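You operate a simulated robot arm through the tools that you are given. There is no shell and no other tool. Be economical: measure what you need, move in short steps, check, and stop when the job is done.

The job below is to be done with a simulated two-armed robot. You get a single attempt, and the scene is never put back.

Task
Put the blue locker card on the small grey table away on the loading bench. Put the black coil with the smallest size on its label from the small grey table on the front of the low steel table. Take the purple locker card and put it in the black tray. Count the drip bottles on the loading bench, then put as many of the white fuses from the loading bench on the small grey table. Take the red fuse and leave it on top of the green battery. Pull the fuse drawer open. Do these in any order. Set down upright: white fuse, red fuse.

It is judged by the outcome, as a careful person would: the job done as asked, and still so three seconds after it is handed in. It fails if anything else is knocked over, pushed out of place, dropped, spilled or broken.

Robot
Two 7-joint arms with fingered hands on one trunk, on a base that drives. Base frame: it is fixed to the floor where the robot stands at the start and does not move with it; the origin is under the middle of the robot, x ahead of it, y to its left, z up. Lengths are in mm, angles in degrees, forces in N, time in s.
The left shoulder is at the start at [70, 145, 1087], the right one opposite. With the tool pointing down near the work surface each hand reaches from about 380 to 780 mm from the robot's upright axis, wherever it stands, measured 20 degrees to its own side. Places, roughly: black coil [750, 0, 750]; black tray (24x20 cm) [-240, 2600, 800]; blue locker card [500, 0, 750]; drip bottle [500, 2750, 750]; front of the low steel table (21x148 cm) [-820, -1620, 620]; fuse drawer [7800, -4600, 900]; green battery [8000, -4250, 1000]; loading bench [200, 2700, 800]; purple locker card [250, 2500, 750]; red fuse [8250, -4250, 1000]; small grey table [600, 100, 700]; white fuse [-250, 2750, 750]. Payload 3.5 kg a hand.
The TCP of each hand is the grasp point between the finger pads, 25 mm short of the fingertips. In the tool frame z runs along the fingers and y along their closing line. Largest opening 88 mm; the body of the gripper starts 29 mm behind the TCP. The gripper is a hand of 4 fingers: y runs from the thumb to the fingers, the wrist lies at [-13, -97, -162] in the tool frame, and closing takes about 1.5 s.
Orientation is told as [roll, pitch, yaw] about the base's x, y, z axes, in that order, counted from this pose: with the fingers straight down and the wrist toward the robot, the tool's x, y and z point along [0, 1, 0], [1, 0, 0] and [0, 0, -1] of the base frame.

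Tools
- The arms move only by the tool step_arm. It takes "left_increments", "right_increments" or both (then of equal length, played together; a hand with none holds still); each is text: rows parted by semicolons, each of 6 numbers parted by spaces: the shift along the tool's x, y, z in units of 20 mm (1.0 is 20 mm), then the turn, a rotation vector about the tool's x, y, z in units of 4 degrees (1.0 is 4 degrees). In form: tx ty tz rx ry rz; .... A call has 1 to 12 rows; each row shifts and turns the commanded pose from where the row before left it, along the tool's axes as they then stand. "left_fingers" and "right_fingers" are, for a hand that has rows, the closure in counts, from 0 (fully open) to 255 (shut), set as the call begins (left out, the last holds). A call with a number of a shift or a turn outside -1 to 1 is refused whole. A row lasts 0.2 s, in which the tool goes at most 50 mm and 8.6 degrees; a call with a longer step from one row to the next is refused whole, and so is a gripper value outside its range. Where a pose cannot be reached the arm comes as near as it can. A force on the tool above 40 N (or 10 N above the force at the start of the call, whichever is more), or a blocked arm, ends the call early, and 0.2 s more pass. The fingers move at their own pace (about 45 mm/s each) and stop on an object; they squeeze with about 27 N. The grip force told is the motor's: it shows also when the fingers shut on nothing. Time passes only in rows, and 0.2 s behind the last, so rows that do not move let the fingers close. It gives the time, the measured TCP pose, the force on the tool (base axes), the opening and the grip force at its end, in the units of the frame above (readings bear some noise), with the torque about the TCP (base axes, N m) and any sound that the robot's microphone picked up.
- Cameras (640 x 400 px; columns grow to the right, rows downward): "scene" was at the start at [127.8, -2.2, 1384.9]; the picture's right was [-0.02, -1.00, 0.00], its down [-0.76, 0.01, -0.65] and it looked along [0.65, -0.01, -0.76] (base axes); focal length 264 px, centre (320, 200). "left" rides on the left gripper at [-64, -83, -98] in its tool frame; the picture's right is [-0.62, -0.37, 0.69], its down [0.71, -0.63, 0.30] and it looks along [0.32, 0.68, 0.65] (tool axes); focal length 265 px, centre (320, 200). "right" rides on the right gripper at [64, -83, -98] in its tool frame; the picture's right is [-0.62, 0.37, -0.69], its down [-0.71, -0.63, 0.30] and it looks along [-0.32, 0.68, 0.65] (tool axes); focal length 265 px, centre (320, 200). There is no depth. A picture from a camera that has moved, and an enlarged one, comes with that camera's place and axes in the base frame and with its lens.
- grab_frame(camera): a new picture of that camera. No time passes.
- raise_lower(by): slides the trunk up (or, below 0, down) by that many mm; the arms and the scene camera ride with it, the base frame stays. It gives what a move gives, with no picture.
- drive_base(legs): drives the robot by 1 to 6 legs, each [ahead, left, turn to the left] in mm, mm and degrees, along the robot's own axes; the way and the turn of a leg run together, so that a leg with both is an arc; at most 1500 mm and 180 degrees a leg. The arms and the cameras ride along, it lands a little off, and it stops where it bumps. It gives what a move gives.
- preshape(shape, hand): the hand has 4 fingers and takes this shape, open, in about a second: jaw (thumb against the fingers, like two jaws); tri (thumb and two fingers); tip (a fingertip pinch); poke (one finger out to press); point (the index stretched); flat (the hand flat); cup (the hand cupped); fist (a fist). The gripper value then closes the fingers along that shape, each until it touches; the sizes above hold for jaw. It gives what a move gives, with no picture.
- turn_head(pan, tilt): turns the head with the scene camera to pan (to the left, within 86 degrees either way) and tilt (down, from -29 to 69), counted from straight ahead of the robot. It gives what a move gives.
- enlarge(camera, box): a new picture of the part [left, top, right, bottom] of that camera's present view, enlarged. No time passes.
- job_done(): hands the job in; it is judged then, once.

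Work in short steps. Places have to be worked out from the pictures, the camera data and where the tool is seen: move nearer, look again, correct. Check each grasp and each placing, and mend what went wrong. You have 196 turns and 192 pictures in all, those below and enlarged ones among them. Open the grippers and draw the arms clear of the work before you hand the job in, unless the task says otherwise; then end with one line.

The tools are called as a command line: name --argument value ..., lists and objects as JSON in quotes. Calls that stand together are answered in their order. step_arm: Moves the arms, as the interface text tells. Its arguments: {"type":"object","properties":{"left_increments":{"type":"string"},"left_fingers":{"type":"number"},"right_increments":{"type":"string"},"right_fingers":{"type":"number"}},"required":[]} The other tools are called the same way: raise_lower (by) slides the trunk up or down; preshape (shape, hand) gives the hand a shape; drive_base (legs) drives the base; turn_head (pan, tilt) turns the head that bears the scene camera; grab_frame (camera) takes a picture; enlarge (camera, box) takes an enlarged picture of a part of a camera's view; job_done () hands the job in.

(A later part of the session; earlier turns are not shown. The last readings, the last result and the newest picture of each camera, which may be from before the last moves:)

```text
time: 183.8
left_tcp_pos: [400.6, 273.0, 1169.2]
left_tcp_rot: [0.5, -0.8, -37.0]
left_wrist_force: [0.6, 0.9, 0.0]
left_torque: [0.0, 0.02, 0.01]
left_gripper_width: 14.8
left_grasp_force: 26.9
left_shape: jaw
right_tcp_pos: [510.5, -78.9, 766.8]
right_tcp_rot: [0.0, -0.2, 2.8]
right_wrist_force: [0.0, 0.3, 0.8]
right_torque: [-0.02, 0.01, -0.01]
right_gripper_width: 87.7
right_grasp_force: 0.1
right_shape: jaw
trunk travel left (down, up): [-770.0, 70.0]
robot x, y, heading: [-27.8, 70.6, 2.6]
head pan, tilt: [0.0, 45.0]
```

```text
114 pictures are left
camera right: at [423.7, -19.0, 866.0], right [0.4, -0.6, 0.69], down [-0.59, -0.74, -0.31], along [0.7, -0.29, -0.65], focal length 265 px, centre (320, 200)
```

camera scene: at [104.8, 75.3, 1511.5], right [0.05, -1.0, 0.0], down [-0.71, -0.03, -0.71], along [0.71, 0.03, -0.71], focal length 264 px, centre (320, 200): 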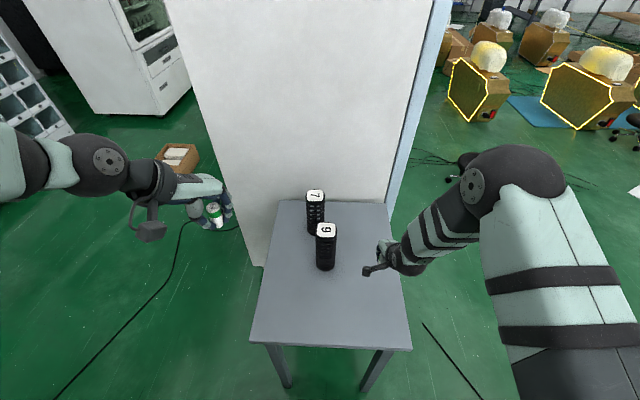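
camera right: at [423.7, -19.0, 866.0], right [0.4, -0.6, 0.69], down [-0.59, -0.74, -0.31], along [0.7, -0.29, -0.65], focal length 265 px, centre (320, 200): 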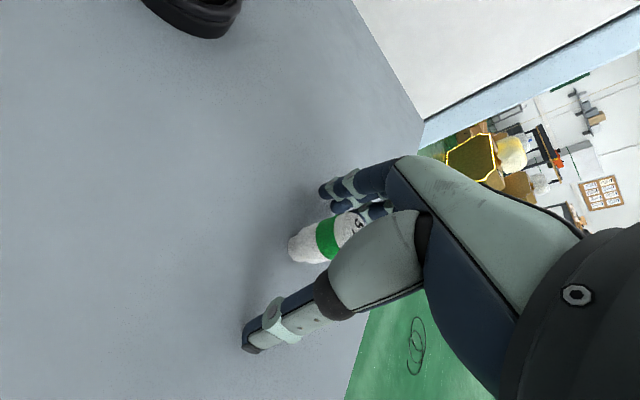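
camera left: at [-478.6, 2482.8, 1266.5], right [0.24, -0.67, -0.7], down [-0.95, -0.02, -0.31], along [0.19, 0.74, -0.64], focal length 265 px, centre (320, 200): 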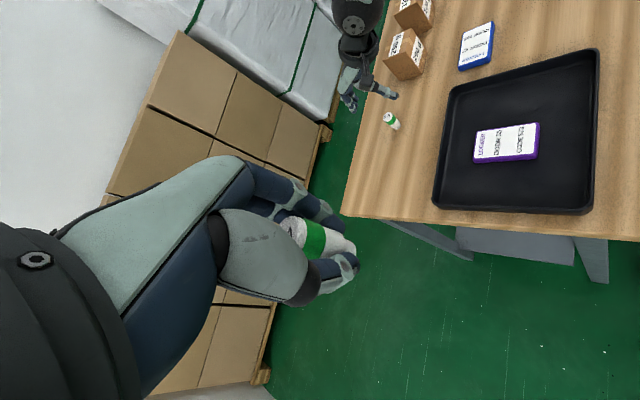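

The fuse stands. Lifting the right hand while bringing the left fuse over [430,140].

step_arm --right_increments "0 0 -1 0 0 0;0 0 -1 0 0 0;0 0 -1 0 0 0;0 0 -1 0 0 0;0 0 -1 0 0 0;0 0 -1 0 0 0;0 0 -1 0 0 0;0 0 -1 0 0 0;0 0 -1 0 0 0;0 0 -1 0 0 0;0 0 -1 0 0 0;0 0 -1 0 0 0" --left_increments "-.361 .434 1 0 0 0;-.361 .434 1 0 0 0;-.361 .434 1 0 0 0;-.361 .434 1 0 0 0;-.361 .434 1 0 0 0;-.361 .434 1 0 0 0;-.361 .434 1 0 0 0;-.361 .434 1 0 0 0;-.361 .434 1 0 0 0;-.361 .434 1 0 0 0;-.361 .434 1 0 0 0;-.361 .434 1 0 0 0"

step_arm --left_increments "0 0 1 0 0 0;0 0 1 0 0 0;0 0 1 0 0 0;0 0 1 0 0 0;0 0 1 0 0 0;0 0 1 0 0 0;0 0 0 0 0 0"

grab_frame --camera "scene"

grab_frame --camera "left"

```text
time: 186.3
left_tcp_pos: [433.9, 139.6, 930.6]
left_tcp_rot: [0.5, -0.8, -37.0]
left_wrist_force: [0.9, 0.2, 0.5]
left_torque: [0.03, 0.0, 0.0]
left_gripper_width: 14.8
left_grasp_force: 27.3
left_shape: jaw
right_tcp_pos: [511.8, -79.4, 1008.9]
right_tcp_rot: [0.0, 0.0, 2.6]
right_wrist_force: [0.4, 0.4, -0.6]
right_torque: [-0.01, -0.01, 0.02]
right_gripper_width: 87.7
right_grasp_force: 0.0
right_shape: jaw
trunk travel left (down, up): [-770.0, 70.0]
robot x, y, heading: [-25.3, 68.8, 3.0]
head pan, tilt: [0.0, 45.0]
```

```text
time: 187.9
left_tcp_pos: [436.2, 137.9, 809.7]
left_tcp_rot: [0.6, -0.8, -37.0]
left_wrist_force: [-0.3, 0.5, -1.0]
left_torque: [-0.03, 0.01, 0.02]
left_gripper_width: 14.5
left_grasp_force: 26.5
left_shape: jaw
right_tcp_pos: [511.7, -79.8, 1009.5]
right_tcp_rot: [0.0, -0.1, 2.7]
right_wrist_force: [-0.2, -0.1, 0.1]
right_torque: [0.01, -0.02, 0.01]
right_gripper_width: 87.3
right_grasp_force: 0.1
right_shape: jaw
trunk travel left (down, up): [-770.0, 70.0]
robot x, y, heading: [-25.7, 71.9, 2.7]
head pan, tilt: [0.0, 45.0]
```

```text
113 pictures are left
camera scene: at [104.6, 74.9, 1511.5], right [0.05, -1.0, 0.0], down [-0.71, -0.03, -0.71], along [0.71, 0.03, -0.71], focal length 264 px, centre (320, 200)
```

scene: 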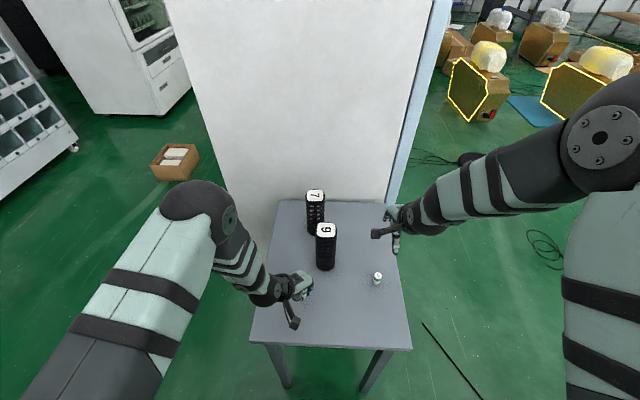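

```text
112 pictures are left
camera left: at [329.7, 137.9, 907.2], right [-0.66, -0.27, -0.7], down [-0.07, 0.95, -0.31], along [0.75, -0.15, -0.64], focal length 265 px, centre (320, 200)
```

left: 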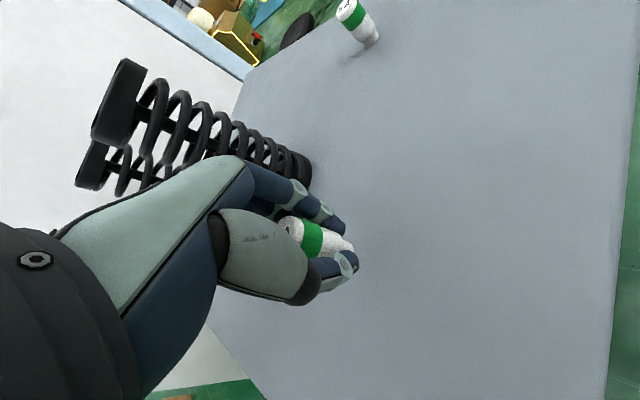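

First fuse stands. Lowering the left fuse to z≈775, then feeling for contact (expected ≈768).

step_arm --left_increments "0 0 .9 0 0 0;0 0 .85 0 0 0;0 0 0 0 0 0"

step_arm --left_increments "0 0 .15 0 0 0;0 0 0 0 0 0"

step_arm --left_increments "0 0 .12 0 0 0;0 0 0 0 0 0"

step_arm --left_increments "0 0 .1 0 0 0;0 0 0 0 0 0"

```text
time: 188.8
left_tcp_pos: [438.6, 138.9, 775.2]
left_tcp_rot: [0.5, -0.9, -36.9]
left_wrist_force: [-0.6, -0.9, 0.0]
left_torque: [-0.02, -0.02, 0.02]
left_gripper_width: 14.5
left_grasp_force: 26.9
left_shape: jaw
right_tcp_pos: [510.7, -80.4, 1008.7]
right_tcp_rot: [0.0, -0.1, 2.7]
right_wrist_force: [-0.5, -1.4, 0.2]
right_torque: [0.02, 0.02, -0.03]
right_gripper_width: 87.6
right_grasp_force: 0.1
right_shape: jaw
trunk travel left (down, up): [-770.0, 70.0]
robot x, y, heading: [-29.7, 73.5, 2.7]
head pan, tilt: [0.0, 45.0]
```

```text
time: 189.3
left_tcp_pos: [437.8, 139.2, 771.1]
left_tcp_rot: [0.5, -0.8, -36.9]
left_wrist_force: [-0.5, -0.2, 0.4]
left_torque: [0.02, -0.02, 0.03]
left_gripper_width: 14.6
left_grasp_force: 27.0
left_shape: jaw
right_tcp_pos: [512.1, -79.8, 1008.4]
right_tcp_rot: [0.0, -0.1, 2.7]
right_wrist_force: [-0.1, 0.4, 0.3]
right_torque: [-0.01, 0.01, -0.02]
right_gripper_width: 87.4
right_grasp_force: 0.0
right_shape: jaw
trunk travel left (down, up): [-770.0, 70.0]
robot x, y, heading: [-29.3, 66.4, 2.8]
head pan, tilt: [0.0, 45.0]
```

```text
time: 189.9
left_tcp_pos: [438.4, 140.5, 770.1]
left_tcp_rot: [0.5, -0.8, -37.0]
left_wrist_force: [-1.0, -0.6, 1.3]
left_torque: [-0.02, 0.03, 0.02]
left_gripper_width: 14.4
left_grasp_force: 27.2
left_shape: jaw
right_tcp_pos: [511.4, -80.2, 1008.3]
right_tcp_rot: [-0.1, -0.2, 2.7]
right_wrist_force: [0.3, -0.4, -0.7]
right_torque: [-0.01, -0.02, -0.01]
right_gripper_width: 87.4
right_grasp_force: 0.0
right_shape: jaw
trunk travel left (down, up): [-770.0, 70.0]
robot x, y, heading: [-25.5, 69.5, 2.5]
head pan, tilt: [0.0, 45.0]
```

```text
time: 190.6
left_tcp_pos: [438.7, 138.5, 768.0]
left_tcp_rot: [0.5, -0.9, -37.0]
left_wrist_force: [-1.5, 0.0, 9.5]
left_torque: [-0.02, -0.06, 0.01]
left_gripper_width: 15.3
left_grasp_force: 27.2
left_shape: jaw
right_tcp_pos: [511.1, -80.1, 1008.8]
right_tcp_rot: [0.0, -0.1, 2.7]
right_wrist_force: [-0.1, -0.4, 0.4]
right_torque: [-0.03, -0.02, 0.0]
right_gripper_width: 87.7
right_grasp_force: 0.1
right_shape: jaw
trunk travel left (down, up): [-770.0, 70.0]
robot x, y, heading: [-29.3, 68.2, 2.9]
head pan, tilt: [0.0, 45.0]
```

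Contact (9.5 N). Releasing and lifting.

step_arm --left_increments "0 0 0 0 0 0;0 0 0 0 0 0;0 0 0 0 0 0;0 0 0 0 0 0;0 0 0 0 0 0;0 0 0 0 0 0" --left_fingers 0

step_arm --left_increments "0 0 -.5 0 0 0;0 0 -1 0 0 0;0 0 -1 0 0 0;0 0 -1 0 0 0;0 0 -1 0 0 0;0 0 -1 0 0 0;0 0 -1 0 0 0;0 0 -1 0 0 0;0 0 -1 0 0 0;0 0 -1 0 0 0;0 0 -1 0 0 0;0 0 -1 0 0 0"

grab_frame --camera "scene"

```text
time: 191.9
left_tcp_pos: [438.9, 139.8, 767.4]
left_tcp_rot: [0.5, -0.8, -37.0]
left_wrist_force: [0.3, 0.1, 0.4]
left_torque: [0.02, -0.04, -0.02]
left_gripper_width: 87.6
left_grasp_force: 0.1
left_shape: jaw
right_tcp_pos: [511.9, -79.7, 1008.4]
right_tcp_rot: [-0.1, -0.1, 2.7]
right_wrist_force: [0.5, -0.1, 0.6]
right_torque: [-0.03, 0.01, 0.02]
right_gripper_width: 87.9
right_grasp_force: 0.1
right_shape: jaw
trunk travel left (down, up): [-770.0, 70.0]
robot x, y, heading: [-27.8, 71.2, 2.6]
head pan, tilt: [0.0, 45.0]
```

```text
time: 194.6
left_tcp_pos: [432.1, 141.4, 996.9]
left_tcp_rot: [0.6, -0.9, -37.0]
left_wrist_force: [1.2, 0.9, 0.2]
left_torque: [0.01, 0.0, 0.01]
left_gripper_width: 87.4
left_grasp_force: 0.1
left_shape: jaw
right_tcp_pos: [511.5, -80.2, 1007.9]
right_tcp_rot: [0.0, -0.2, 2.7]
right_wrist_force: [0.6, 0.1, 0.7]
right_torque: [0.01, -0.03, 0.05]
right_gripper_width: 87.8
right_grasp_force: 0.0
right_shape: jaw
trunk travel left (down, up): [-770.0, 70.0]
robot x, y, heading: [-26.5, 71.7, 2.6]
head pan, tilt: [0.0, 45.0]
```

```text
111 pictures are left
camera scene: at [103.8, 74.9, 1511.6], right [0.05, -1.0, 0.0], down [-0.71, -0.03, -0.71], along [0.71, 0.03, -0.71], focal length 264 px, centre (320, 200)
```

scene: 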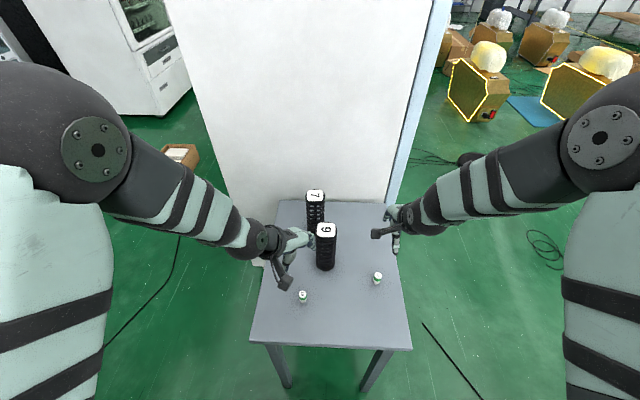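

Both white fuses stand on the small grey table. Now toward the red fuse, far off at [8250,-4250]. Backing away, moving to the right, and looking ahead.

drive_base --legs '[[-100, 0, -2.7], [0, -1250, 0]]'

turn_head --pan -15 --tilt 15

grab_frame --camera "scene"

```text
time: 201.6
left_tcp_pos: [333.4, -1135.4, 996.2]
left_tcp_rot: [0.6, -0.8, -40.0]
left_wrist_force: [-0.8, -0.7, 1.4]
left_torque: [0.0, -0.03, -0.01]
left_gripper_width: 87.5
left_grasp_force: 0.0
left_shape: jaw
right_tcp_pos: [398.9, -1361.7, 1008.6]
right_tcp_rot: [-0.1, -0.1, -0.3]
right_wrist_force: [-0.3, 0.0, -0.8]
right_torque: [0.02, -0.03, 0.01]
right_gripper_width: 87.9
right_grasp_force: 0.0
right_shape: jaw
trunk travel left (down, up): [-770.0, 70.0]
robot x, y, heading: [-131.6, -1183.4, -0.2]
head pan, tilt: [0.0, 45.0]
```

```text
time: 202.6
left_tcp_pos: [333.2, -1137.2, 997.1]
left_tcp_rot: [0.6, -0.8, -40.0]
left_wrist_force: [0.6, -0.7, -0.1]
left_torque: [0.0, 0.01, -0.01]
left_gripper_width: 87.5
left_grasp_force: 0.1
left_shape: jaw
right_tcp_pos: [398.9, -1361.2, 1008.2]
right_tcp_rot: [-0.1, -0.1, -0.3]
right_wrist_force: [-0.4, 0.1, -0.2]
right_torque: [-0.03, 0.0, 0.01]
right_gripper_width: 87.6
right_grasp_force: 0.1
right_shape: jaw
trunk travel left (down, up): [-770.0, 70.0]
robot x, y, heading: [-129.3, -1183.0, -0.4]
head pan, tilt: [-15.0, 15.0]
```

```text
110 pictures are left
camera scene: at [9.9, -1209.8, 1558.2], right [-0.26, -0.96, 0.0], down [-0.25, 0.07, -0.97], along [0.93, -0.26, -0.26], focal length 264 px, centre (320, 200)
```

scene: 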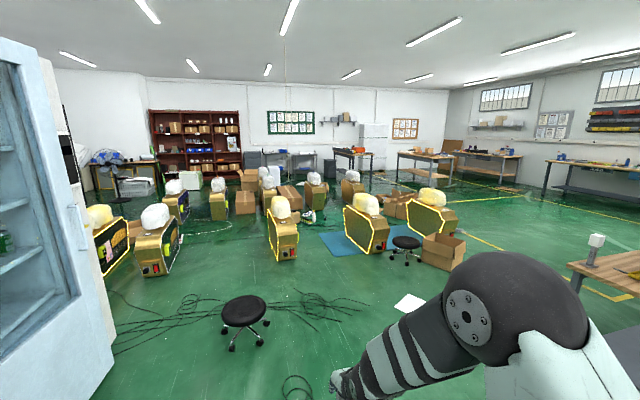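

The target direction projects to about pixel (344,147). Enlarging that area.

enlarge --camera "scene" --box '[240, 110, 480, 270]'

```text
2.50 times, centred on (360, 190) of scene
camera zoom: at [9.9, -1209.8, 1558.2], right [-0.26, -0.96, 0.0], down [-0.25, 0.07, -0.97], along [0.93, -0.26, -0.26], focal length 661 px, centre (220, 225)
```

zoom: 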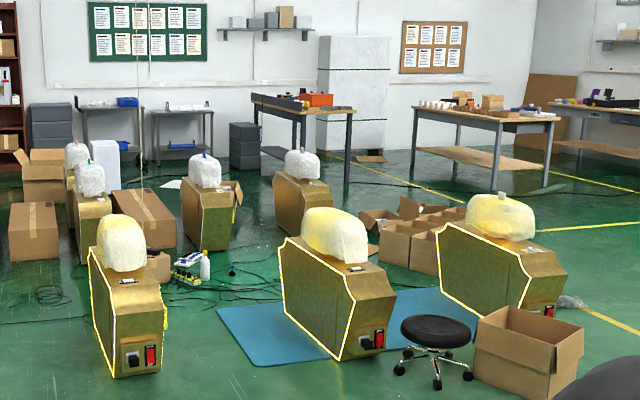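

The target table is the one with the orange items across the hall. I'll go round via the marked aisle at y≈-5000: first to about [1470,-3700], then look again.

drive_base --legs '[[800, -550, 0], [800, -550, 0], [0, -1300, 0]]'

turn_head --pan -30 --tilt 20

grab_frame --camera "scene"

```text
time: 218.5
left_tcp_pos: [1918.3, -3552.8, 995.5]
left_tcp_rot: [0.5, -0.8, -39.4]
left_wrist_force: [-0.5, 1.3, -0.3]
left_torque: [-0.03, 0.0, -0.01]
left_gripper_width: 87.4
left_grasp_force: 0.1
left_shape: jaw
right_tcp_pos: [1987.5, -3777.3, 1008.3]
right_tcp_rot: [-0.1, -0.1, 0.3]
right_wrist_force: [-0.6, 0.4, 0.1]
right_torque: [0.01, 0.03, 0.0]
right_gripper_width: 87.7
right_grasp_force: 0.0
right_shape: jaw
trunk travel left (down, up): [-770.0, 70.0]
robot x, y, heading: [1457.4, -3606.8, 0.1]
head pan, tilt: [-15.0, 15.0]
```

```text
time: 219.2
left_tcp_pos: [1918.9, -3554.8, 996.6]
left_tcp_rot: [0.5, -0.8, -39.3]
left_wrist_force: [1.1, -0.1, 0.1]
left_torque: [0.0, -0.01, 0.0]
left_gripper_width: 87.5
left_grasp_force: 0.1
left_shape: jaw
right_tcp_pos: [1988.8, -3777.5, 1008.5]
right_tcp_rot: [0.0, 0.0, 0.3]
right_wrist_force: [-0.4, 0.5, -0.1]
right_torque: [-0.02, 0.02, 0.0]
right_gripper_width: 87.6
right_grasp_force: 0.1
right_shape: jaw
trunk travel left (down, up): [-770.0, 70.0]
robot x, y, heading: [1457.2, -3604.5, 0.3]
head pan, tilt: [-30.0, 20.0]
```

```text
108 pictures are left
camera scene: at [1587.8, -3653.1, 1550.2], right [-0.5, -0.87, 0.0], down [-0.3, 0.17, -0.94], along [0.82, -0.47, -0.34], focal length 264 px, centre (320, 200)
```

scene: 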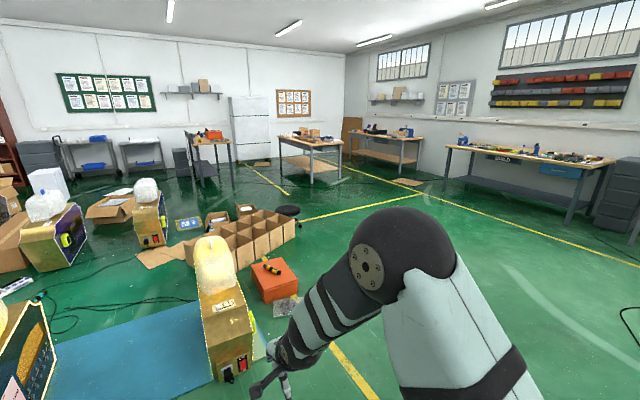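

The aisle is open. Going to y≈-4900 then along y≈-5600 to x≈5200, well clear of the cartons and stool.

drive_base --legs '[[0, -1300, 0], [1300, -700, 0], [1450, 0, 0], [1000, 0, 0]]'

turn_head --pan 10 --tilt 15

grab_frame --camera "scene"

```text
time: 244.3
left_tcp_pos: [5670.3, -5515.5, 997.2]
left_tcp_rot: [0.4, -0.8, -39.5]
left_wrist_force: [-0.6, -0.1, -0.1]
left_torque: [0.02, -0.01, -0.03]
left_gripper_width: 87.7
left_grasp_force: 0.1
left_shape: jaw
right_tcp_pos: [5738.9, -5741.3, 1008.8]
right_tcp_rot: [0.0, -0.1, 0.2]
right_wrist_force: [0.2, 0.7, -0.4]
right_torque: [-0.03, -0.01, 0.0]
right_gripper_width: 87.6
right_grasp_force: 0.0
right_shape: jaw
trunk travel left (down, up): [-770.0, 70.0]
robot x, y, heading: [5208.8, -5567.9, 0.4]
head pan, tilt: [-30.0, 20.0]
```

```text
time: 245.3
left_tcp_pos: [5670.2, -5516.4, 996.3]
left_tcp_rot: [0.5, -0.8, -39.4]
left_wrist_force: [0.2, -0.6, 0.3]
left_torque: [0.05, 0.0, -0.03]
left_gripper_width: 87.5
left_grasp_force: 0.1
left_shape: jaw
right_tcp_pos: [5738.2, -5742.4, 1008.6]
right_tcp_rot: [0.1, 0.0, 0.1]
right_wrist_force: [0.6, 0.1, 0.1]
right_torque: [-0.01, -0.02, 0.03]
right_gripper_width: 87.6
right_grasp_force: 0.1
right_shape: jaw
trunk travel left (down, up): [-770.0, 70.0]
robot x, y, heading: [5205.4, -5566.9, 0.4]
head pan, tilt: [10.0, 15.0]
```

```text
107 pictures are left
camera scene: at [5349.6, -5552.9, 1558.3], right [0.18, -0.98, 0.0], down [-0.25, -0.05, -0.97], along [0.95, 0.17, -0.26], focal length 264 px, centre (320, 200)
```

scene: 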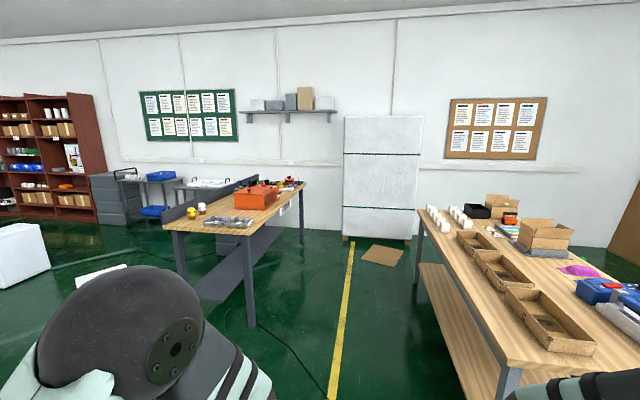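

The target table spans x≈6755–8300, y≈-4274…-4850 with its front facing the aisle (-y). Enlarging the things on it.

enlarge --camera "scene" --box '[150, 160, 330, 280]'

```text
3.33 times, centred on (240, 220) of scene
camera zoom: at [5349.6, -5552.9, 1558.3], right [0.18, -0.98, 0.0], down [-0.25, -0.05, -0.97], along [0.95, 0.17, -0.26], focal length 882 px, centre (587, 133)
```

zoom: 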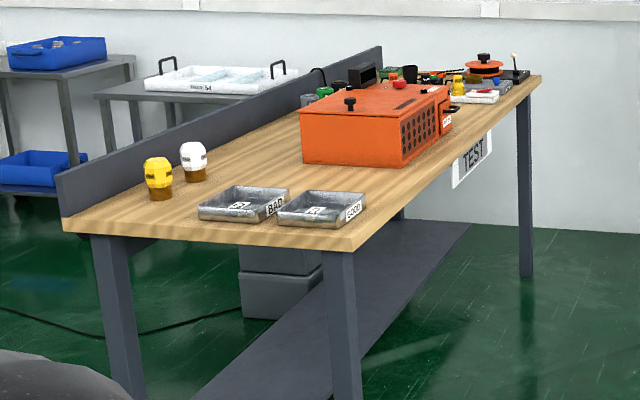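

Driving down the corridor to about [7800,-5450] and turning to face the table.

drive_base --legs '[[1300, 110, 0], [1300, 0, 0], [0, 0, 90]]'

turn_head --pan 0 --tilt 30

grab_frame --camera "scene"

```text
time: 261.8
left_tcp_pos: [7733.3, -5039.0, 997.9]
left_tcp_rot: [0.5, -0.7, 49.8]
left_wrist_force: [-0.4, 0.1, 0.9]
left_torque: [0.01, 0.04, 0.0]
left_gripper_width: 87.5
left_grasp_force: 0.0
left_shape: jaw
right_tcp_pos: [7958.5, -4972.0, 1008.3]
right_tcp_rot: [0.1, -0.1, 89.5]
right_wrist_force: [0.5, -0.1, -0.9]
right_torque: [0.03, 0.01, -0.01]
right_gripper_width: 87.7
right_grasp_force: 0.0
right_shape: jaw
trunk travel left (down, up): [-770.0, 70.0]
robot x, y, heading: [7777.1, -5503.6, 89.4]
head pan, tilt: [10.0, 15.0]
```

```text
time: 262.6
left_tcp_pos: [7732.7, -5037.3, 996.9]
left_tcp_rot: [0.6, -0.8, 49.9]
left_wrist_force: [-0.4, -0.2, 0.1]
left_torque: [0.02, -0.02, 0.01]
left_gripper_width: 87.6
left_grasp_force: 0.1
left_shape: jaw
right_tcp_pos: [7960.0, -4972.8, 1008.0]
right_tcp_rot: [0.1, 0.0, 89.5]
right_wrist_force: [-0.2, -0.3, -0.2]
right_torque: [-0.01, 0.02, -0.03]
right_gripper_width: 87.8
right_grasp_force: 0.0
right_shape: jaw
trunk travel left (down, up): [-770.0, 70.0]
robot x, y, heading: [7778.1, -5502.6, 89.5]
head pan, tilt: [0.0, 30.0]
```

```text
105 pictures are left
camera scene: at [7780.7, -5362.5, 1534.2], right [1.0, -0.01, 0.0], down [0.0, -0.5, -0.87], along [0.01, 0.87, -0.5], focal length 264 px, centre (320, 200)
```

scene: 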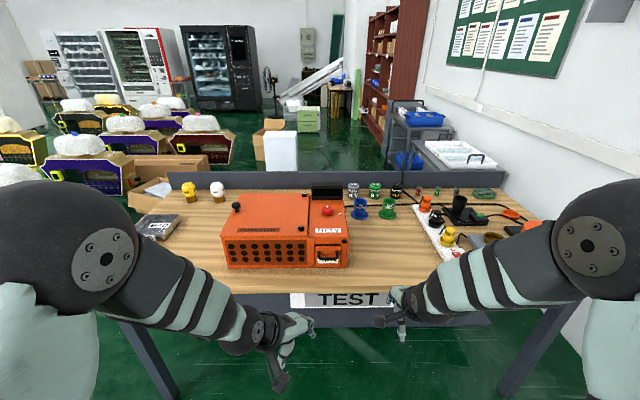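

enlarge --camera "scene" --box '[210, 170, 370, 280]'

enlarge --camera "scene" --box '[330, 165, 560, 285]'

```text
3.64 times, centred on (290, 225) of scene
camera zoom: at [7780.7, -5362.5, 1534.2], right [1.0, -0.01, 0.0], down [0.0, -0.5, -0.87], along [0.01, 0.87, -0.5], focal length 962 px, centre (429, 109)
```

zoom: 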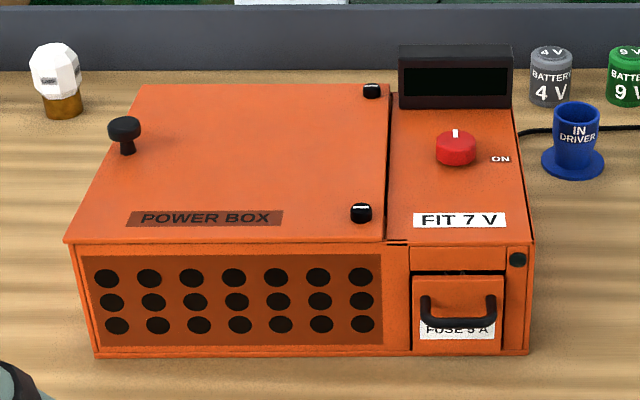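

```text
2.78 times, centred on (445, 225) of scene
camera zoom: at [7780.7, -5362.5, 1534.2], right [1.0, -0.01, 0.0], down [0.0, -0.5, -0.87], along [0.01, 0.87, -0.5], focal length 736 px, centre (-28, 130)
```

zoom: 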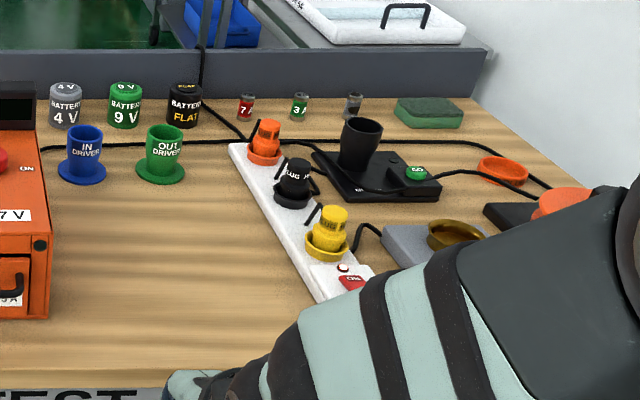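

The fuse drawer with its U-handle is at the right of the orange power box; the green 9 V battery is near [8037,-4338] and the red 7 A fuse near [8238,-4317]. These are deep, so I'll raise the trunk and hands and move in carefully to about [8040,-5080].

raise_lower --by 65

step_arm --left_increments "0 0 -1 0 0 0;0 0 -1 0 0 0;0 0 -1 0 0 0;0 0 -1 0 0 0;0 0 -1 0 0 0;0 0 -1 0 0 0" --right_increments "0 0 -1 0 0 0;0 0 -1 0 0 0;0 0 -1 0 0 0;0 0 -1 0 0 0;0 0 -1 0 0 0;0 0 -1 0 0 0"

drive_base --legs '[[0, -262, 0.5], [300, 0, 0]]'

turn_head --pan 0 --tilt 45

grab_frame --camera "scene"

```text
time: 263.6
left_tcp_pos: [7733.7, -5038.4, 1061.4]
left_tcp_rot: [0.5, -0.9, 49.8]
left_wrist_force: [0.3, 0.5, 0.5]
left_torque: [0.01, -0.01, -0.01]
left_gripper_width: 88.0
left_grasp_force: 0.0
left_shape: jaw
right_tcp_pos: [7958.9, -4971.9, 1073.3]
right_tcp_rot: [0.0, 0.0, 89.5]
right_wrist_force: [-0.4, -0.8, -0.3]
right_torque: [-0.01, 0.01, 0.0]
right_gripper_width: 87.5
right_grasp_force: 0.0
right_shape: jaw
trunk travel left (down, up): [-835.0, 5.0]
robot x, y, heading: [7780.3, -5501.0, 89.4]
head pan, tilt: [0.0, 30.0]
```

```text
time: 265.0
left_tcp_pos: [7732.1, -5040.8, 1181.0]
left_tcp_rot: [0.5, -0.7, 49.8]
left_wrist_force: [-0.9, -0.4, -0.2]
left_torque: [0.02, 0.02, 0.0]
left_gripper_width: 87.6
left_grasp_force: 0.2
left_shape: jaw
right_tcp_pos: [7958.2, -4975.1, 1196.2]
right_tcp_rot: [0.1, -0.1, 89.5]
right_wrist_force: [0.1, 0.6, -1.0]
right_torque: [-0.01, 0.01, -0.03]
right_gripper_width: 87.6
right_grasp_force: 0.1
right_shape: jaw
trunk travel left (down, up): [-835.0, 5.0]
robot x, y, heading: [7779.8, -5501.6, 89.5]
head pan, tilt: [0.0, 30.0]
```

```text
time: 268.6
left_tcp_pos: [7987.6, -4731.2, 1182.7]
left_tcp_rot: [0.4, -0.9, 50.5]
left_wrist_force: [-0.1, 0.3, 1.1]
left_torque: [0.04, 0.0, 0.0]
left_gripper_width: 87.5
left_grasp_force: 0.0
left_shape: jaw
right_tcp_pos: [8213.2, -4664.0, 1196.5]
right_tcp_rot: [0.0, -0.2, 90.2]
right_wrist_force: [-0.5, -0.3, 0.2]
right_torque: [0.0, -0.01, 0.0]
right_gripper_width: 87.5
right_grasp_force: 0.1
right_shape: jaw
trunk travel left (down, up): [-835.0, 5.0]
robot x, y, heading: [8038.7, -5189.1, 90.2]
head pan, tilt: [0.0, 30.0]
```

```text
time: 269.4
left_tcp_pos: [7987.7, -4729.3, 1180.2]
left_tcp_rot: [0.5, -0.9, 50.5]
left_wrist_force: [0.4, 0.7, -0.8]
left_torque: [-0.01, -0.02, -0.03]
left_gripper_width: 87.7
left_grasp_force: 0.0
left_shape: jaw
right_tcp_pos: [8212.0, -4660.5, 1194.2]
right_tcp_rot: [0.1, 0.0, 90.2]
right_wrist_force: [0.4, -0.1, -0.4]
right_torque: [-0.01, 0.0, 0.02]
right_gripper_width: 87.8
right_grasp_force: 0.0
right_shape: jaw
trunk travel left (down, up): [-835.0, 5.0]
robot x, y, heading: [8039.5, -5192.1, 90.0]
head pan, tilt: [0.0, 45.0]
```

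```text
102 pictures are left
camera scene: at [8040.2, -5059.9, 1576.5], right [1.0, 0.0, 0.0], down [0.0, -0.71, -0.71], along [0.0, 0.71, -0.71], focal length 264 px, centre (320, 200)
```

scene: 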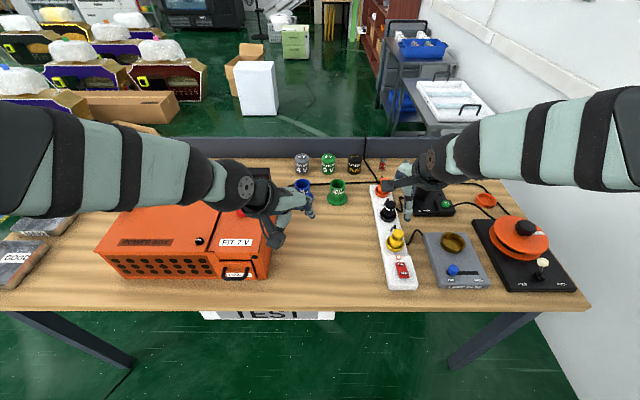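

Triangulation is uncertain here (table may be nearer z 850–950). Taking hand-camera pictures to fix heights.

grab_frame --camera "right"

grab_frame --camera "left"

enlarge --camera "scene" --box '[260, 130, 440, 240]'

```text
101 pictures are left
camera right: at [8147.6, -4744.4, 1293.4], right [0.62, 0.37, 0.69], down [0.72, -0.63, -0.3], along [0.32, 0.69, -0.65], focal length 265 px, centre (320, 200)
```

right: 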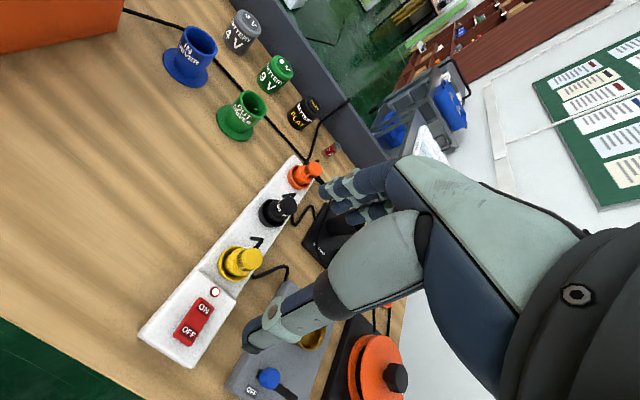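

```text
100 pictures are left
camera left: at [7983.3, -4834.5, 1278.2], right [0.25, -0.67, -0.7], down [-0.95, -0.03, -0.31], along [0.19, 0.74, -0.64], focal length 265 px, centre (320, 200)
```

left: 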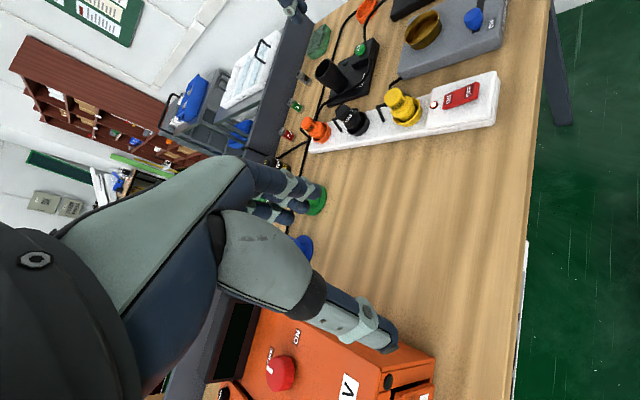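

```text
3.56 times, centred on (350, 185) of scene
camera zoom: at [8040.2, -5059.9, 1576.5], right [1.0, 0.0, 0.0], down [0.0, -0.71, -0.71], along [0.0, 0.71, -0.71], focal length 940 px, centre (213, 253)
```

zoom: 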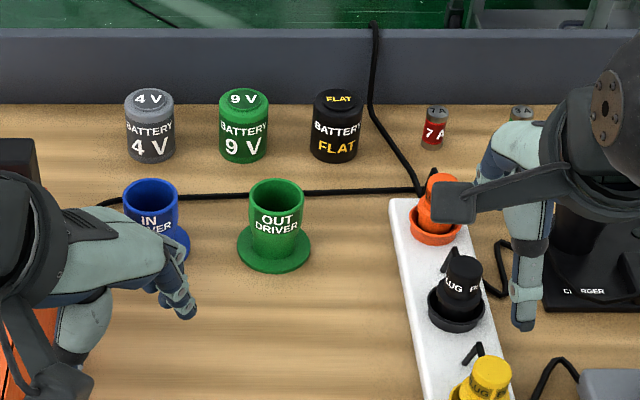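

Combining views gives the green battery top at [8074,-4205,965] and table z≈897, with the red fuse near [8289,-4205]. That's far in; I'll look straight down to see how close my body is to the table edge.

turn_head --pan 0 --tilt 69

grab_frame --camera "scene"

```text
time: 270.2
left_tcp_pos: [7987.7, -4729.6, 1181.6]
left_tcp_rot: [0.5, -0.8, 50.5]
left_wrist_force: [0.5, -0.1, -0.3]
left_torque: [0.01, 0.02, -0.02]
left_gripper_width: 87.1
left_grasp_force: 0.1
left_shape: jaw
right_tcp_pos: [8212.6, -4661.8, 1194.5]
right_tcp_rot: [-0.1, 0.0, 90.2]
right_wrist_force: [0.5, 0.2, 0.2]
right_torque: [-0.01, 0.03, 0.04]
right_gripper_width: 87.5
right_grasp_force: 0.1
right_shape: jaw
trunk travel left (down, up): [-835.0, 5.0]
robot x, y, heading: [8038.8, -5188.3, 90.1]
head pan, tilt: [0.0, 68.8]
```

```text
98 pictures are left
camera scene: at [8040.4, -5085.8, 1547.7], right [1.0, 0.0, 0.0], down [0.0, -0.93, -0.36], along [0.0, 0.36, -0.93], focal length 264 px, centre (320, 200)
```

scene: 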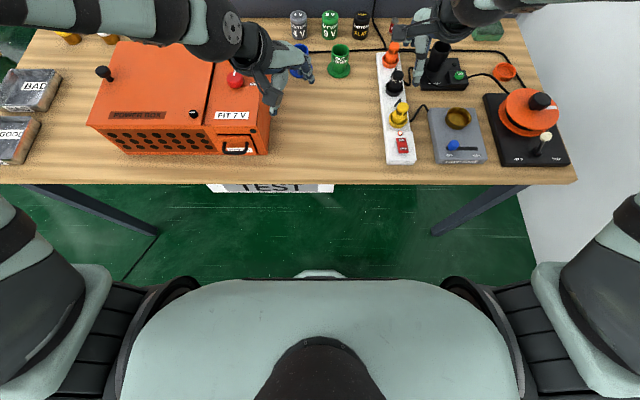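

My chest front is about 140 mm ahead of the axis and the base fits under the table, so I can close to ~200 mm from the edge. First I tuck the left hand back and up so it stays clear.

step_arm --left_increments ".275 -.97 -.3 0 0 0;.275 -.97 -.3 0 0 0;.275 -.97 -.3 0 0 0;.275 -.97 -.3 0 0 0;.275 -.97 -.3 0 0 0;.275 -.97 -.3 0 0 0;.275 -.97 -.3 0 0 0;.275 -.97 -.3 0 0 0;.275 -.97 -.3 0 0 0;.275 -.97 -.3 0 0 0;.275 -.97 -.3 0 0 0;.275 -.97 -.3 0 0 0"

drive_base --legs '[[0, -105, 0], [120, 0, 0], [70, 0, 0]]'

grab_frame --camera "scene"

```text
time: 272.8
left_tcp_pos: [7786.4, -4868.9, 1252.8]
left_tcp_rot: [0.5, -0.8, 50.5]
left_wrist_force: [0.2, 0.2, 0.8]
left_torque: [-0.01, -0.03, 0.03]
left_gripper_width: 87.4
left_grasp_force: 0.0
left_shape: jaw
right_tcp_pos: [8212.4, -4662.2, 1195.7]
right_tcp_rot: [0.1, 0.0, 90.2]
right_wrist_force: [-0.3, -0.6, -0.7]
right_torque: [-0.02, -0.01, 0.01]
right_gripper_width: 87.6
right_grasp_force: 0.1
right_shape: jaw
trunk travel left (down, up): [-835.0, 5.0]
robot x, y, heading: [8040.4, -5190.6, 90.0]
head pan, tilt: [0.0, 68.8]
```

```text
time: 275.5
left_tcp_pos: [7892.2, -4688.4, 1256.6]
left_tcp_rot: [0.7, -1.3, 50.5]
left_wrist_force: [-0.1, -1.1, 1.0]
left_torque: [0.0, 0.0, -0.01]
left_gripper_width: 87.8
left_grasp_force: 0.1
left_shape: jaw
right_tcp_pos: [8317.8, -4481.5, 1198.1]
right_tcp_rot: [0.0, -0.6, 90.1]
right_wrist_force: [-0.2, 0.2, 0.3]
right_torque: [0.04, -0.01, 0.02]
right_gripper_width: 88.0
right_grasp_force: 0.0
right_shape: jaw
trunk travel left (down, up): [-835.0, 5.0]
robot x, y, heading: [8147.3, -5003.6, 90.0]
head pan, tilt: [0.0, 68.8]
```

```text
97 pictures are left
camera scene: at [8145.3, -4909.3, 1548.5], right [1.0, 0.0, 0.0], down [0.0, -0.93, -0.37], along [0.0, 0.37, -0.93], focal length 264 px, centre (320, 200)
```

scene: 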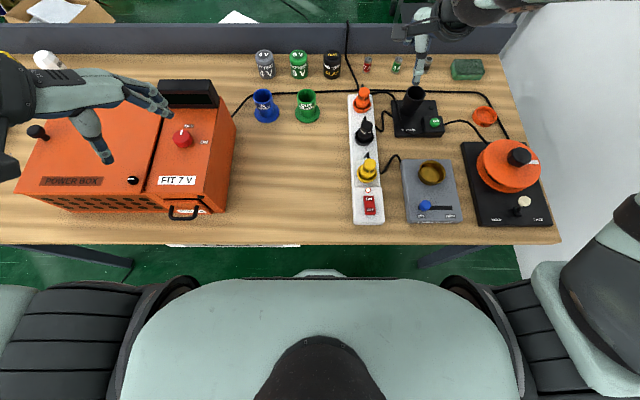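

Red fuse is at about [8290,-4207], battery top [8077,-4200,965]. Lowering the trunk 110 mm, pitching the right hand 15° for reach, then moving forward over the fuse at height.

raise_lower --by -110

step_arm --right_increments "0 0 0 -.94 0 0;0 0 0 -.94 0 0;0 0 0 -.94 0 0;0 0 0 -.94 0 0;0 0 0 0 0 0"

step_arm --right_increments ".117 1 .27 0 0 0;.117 1 .27 0 0 0;.117 1 .27 0 0 0;.117 1 .27 0 0 0;.117 1 .27 0 0 0;.117 1 .27 0 0 0;.117 1 .27 0 0 0;.117 1 .27 0 0 0;.117 1 .27 0 0 0;.117 1 .27 0 0 0;.117 1 .27 0 0 0;.117 1 .27 0 0 0"

grab_frame --camera "right"

turn_head --pan -10 --tilt 50

grab_frame --camera "scene"

```text
time: 276.9
left_tcp_pos: [7891.2, -4679.8, 1143.9]
left_tcp_rot: [0.5, -0.8, 50.5]
left_wrist_force: [0.2, 0.3, -0.1]
left_torque: [0.01, 0.04, 0.01]
left_gripper_width: 87.6
left_grasp_force: 0.0
left_shape: jaw
right_tcp_pos: [8317.7, -4472.1, 1085.4]
right_tcp_rot: [0.0, 0.0, 90.2]
right_wrist_force: [0.5, -0.2, -0.3]
right_torque: [0.0, 0.03, 0.02]
right_gripper_width: 87.8
right_grasp_force: 0.1
right_shape: jaw
trunk travel left (down, up): [-725.0, 115.0]
robot x, y, heading: [8144.7, -5007.5, 89.9]
head pan, tilt: [0.0, 68.8]
```

```text
time: 278.1
left_tcp_pos: [7891.3, -4679.1, 1143.8]
left_tcp_rot: [0.5, -0.7, 50.5]
left_wrist_force: [-0.2, 0.9, 0.0]
left_torque: [-0.01, 0.01, 0.04]
left_gripper_width: 87.5
left_grasp_force: 0.1
left_shape: jaw
right_tcp_pos: [8316.5, -4472.6, 1085.5]
right_tcp_rot: [0.0, -15.2, 90.3]
right_wrist_force: [0.5, 0.5, 0.0]
right_torque: [-0.02, -0.02, 0.03]
right_gripper_width: 87.4
right_grasp_force: 0.0
right_shape: jaw
trunk travel left (down, up): [-725.0, 115.0]
robot x, y, heading: [8144.6, -5003.8, 89.9]
head pan, tilt: [0.0, 68.8]
```

```text
time: 280.7
left_tcp_pos: [7892.0, -4677.7, 1143.2]
left_tcp_rot: [0.4, -0.7, 50.5]
left_wrist_force: [1.0, -0.4, -1.1]
left_torque: [0.02, 0.03, 0.02]
left_gripper_width: 87.8
left_grasp_force: 0.1
left_shape: jaw
right_tcp_pos: [8290.4, -4221.2, 1083.8]
right_tcp_rot: [-0.1, -14.9, 90.2]
right_wrist_force: [0.5, 0.1, 0.8]
right_torque: [0.01, 0.0, 0.01]
right_gripper_width: 87.6
right_grasp_force: 0.1
right_shape: jaw
trunk travel left (down, up): [-725.0, 115.0]
robot x, y, heading: [8143.4, -4999.5, 90.3]
head pan, tilt: [0.0, 68.8]
```

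```text
96 pictures are left
camera right: at [8226.0, -4328.0, 1157.5], right [0.62, 0.18, 0.76], down [0.72, -0.53, -0.46], along [0.32, 0.83, -0.46], focal length 265 px, centre (320, 200)
```

right: 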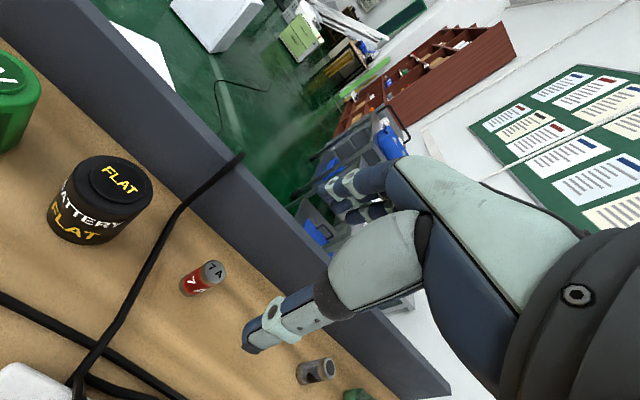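

```text
time: 281.5
left_tcp_pos: [7891.2, -4679.7, 1144.5]
left_tcp_rot: [0.5, -0.8, 50.5]
left_wrist_force: [0.5, -0.1, 1.0]
left_torque: [-0.02, -0.01, -0.01]
left_gripper_width: 87.5
left_grasp_force: 0.2
left_shape: jaw
right_tcp_pos: [8289.6, -4222.7, 1085.9]
right_tcp_rot: [0.1, -15.0, 90.1]
right_wrist_force: [0.0, 0.2, 0.2]
right_torque: [0.0, -0.01, 0.0]
right_gripper_width: 87.7
right_grasp_force: 0.2
right_shape: jaw
trunk travel left (down, up): [-725.0, 115.0]
robot x, y, heading: [8145.7, -5002.4, 90.1]
head pan, tilt: [-10.0, 50.0]
```

```text
95 pictures are left
camera scene: at [8157.9, -4877.9, 1459.6], right [0.99, -0.17, 0.0], down [-0.13, -0.76, -0.64], along [0.11, 0.63, -0.77], focal length 264 px, centre (320, 200)
```

scene: 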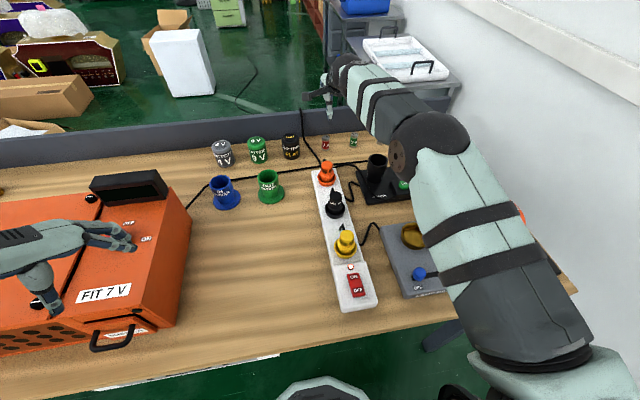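

Estimates of the fuse's depth and height disagree between views; I'll descend 50 mm and use parallax from the right hand's camera.

step_arm --right_increments "0 -.215 .8 0 0 0;0 -.215 .8 0 0 0;0 -.215 .8 0 0 0;0 0 0 0 0 0"

grab_frame --camera "right"

```text
time: 282.5
left_tcp_pos: [7890.9, -4679.6, 1143.9]
left_tcp_rot: [0.5, -0.7, 50.5]
left_wrist_force: [-0.1, 0.4, 0.3]
left_torque: [0.01, 0.0, 0.01]
left_gripper_width: 87.6
left_grasp_force: 0.1
left_shape: jaw
right_tcp_pos: [8290.1, -4222.9, 1037.2]
right_tcp_rot: [0.0, -15.1, 90.2]
right_wrist_force: [-0.1, 0.6, 0.0]
right_torque: [0.03, -0.04, -0.01]
right_gripper_width: 87.5
right_grasp_force: 0.0
right_shape: jaw
trunk travel left (down, up): [-725.0, 115.0]
robot x, y, heading: [8143.2, -5007.1, 90.1]
head pan, tilt: [-10.0, 50.0]
```

```text
94 pictures are left
camera right: at [8225.0, -4329.3, 1110.6], right [0.62, 0.18, 0.76], down [0.72, -0.53, -0.46], along [0.32, 0.83, -0.45], focal length 265 px, centre (320, 200)
```

right: 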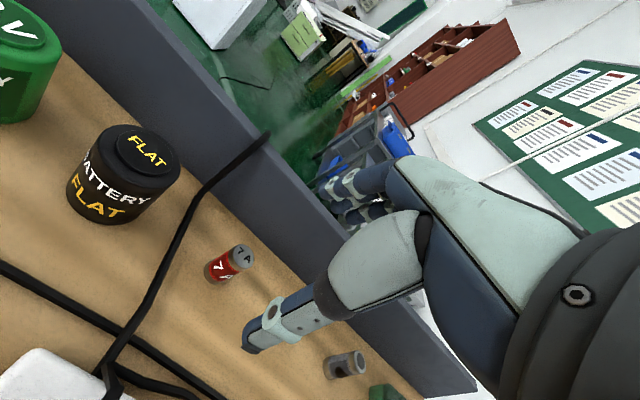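

Parallax suggests fuse top z≈916±15 at [8298,-4160]. I'll shift forward 45 mm at this height for a second baseline.

enlarge --camera "right" --box '[160, 200, 300, 310]'

step_arm --right_increments "-.2 .72 .2 0 0 0;-.2 .72 .2 0 0 0;0 .73 .2 0 0 0;0 0 0 0 0 0"

grab_frame --camera "right"

enlarge --camera "right" --box '[160, 200, 300, 310]'

```text
3.64 times, centred on (230, 255) of right
camera zoom: at [8225.0, -4329.3, 1110.6], right [0.62, 0.18, 0.76], down [0.72, -0.53, -0.46], along [0.32, 0.83, -0.45], focal length 965 px, centre (647, 0)
```

zoom: 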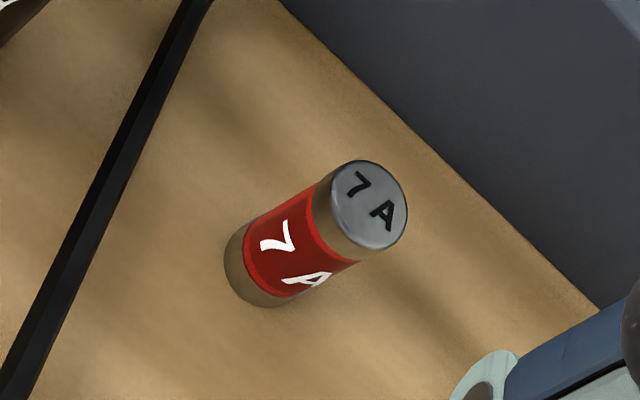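

```text
time: 283.5
left_tcp_pos: [7892.4, -4679.7, 1143.7]
left_tcp_rot: [0.5, -0.8, 50.6]
left_wrist_force: [0.0, 0.5, -1.4]
left_torque: [0.0, -0.01, -0.02]
left_gripper_width: 87.6
left_grasp_force: 0.1
left_shape: jaw
right_tcp_pos: [8295.3, -4206.0, 1036.1]
right_tcp_rot: [-0.1, -15.1, 90.2]
right_wrist_force: [0.3, 0.7, 0.7]
right_torque: [0.03, -0.01, -0.01]
right_gripper_width: 87.7
right_grasp_force: 0.0
right_shape: jaw
right hand out of reach, approached as far as the arm can: row 2, 3
trunk travel left (down, up): [-725.0, 115.0]
robot x, y, heading: [8146.9, -5003.5, 89.9]
head pan, tilt: [-10.0, 50.0]
```

```text
92 pictures are left
camera right: at [8231.1, -4312.5, 1109.8], right [0.62, 0.18, 0.76], down [0.72, -0.53, -0.46], along [0.32, 0.83, -0.45], focal length 265 px, centre (320, 200)
```

right: 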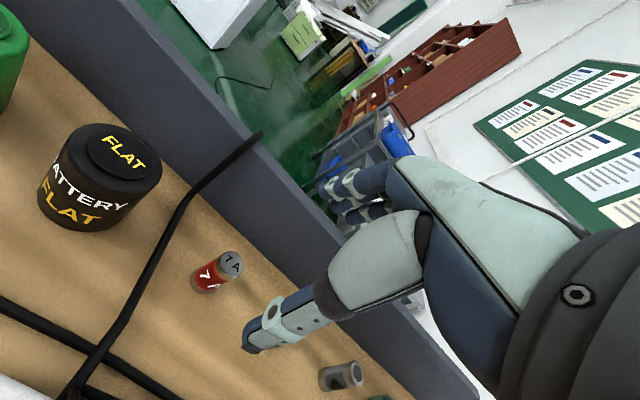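

```text
3.64 times, centred on (230, 255) of right
camera zoom: at [8231.1, -4312.5, 1109.8], right [0.62, 0.18, 0.76], down [0.72, -0.53, -0.46], along [0.32, 0.83, -0.45], focal length 965 px, centre (647, 0)
```

zoom: 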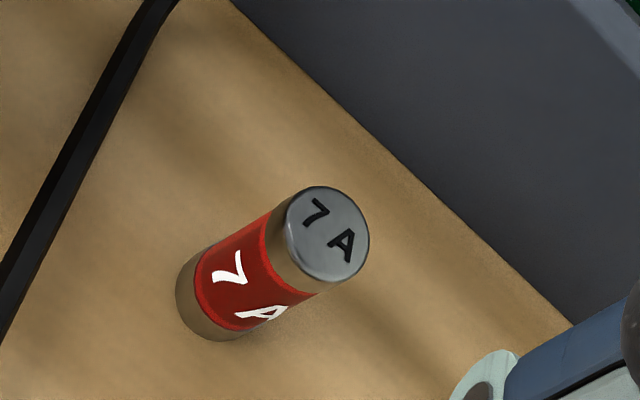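

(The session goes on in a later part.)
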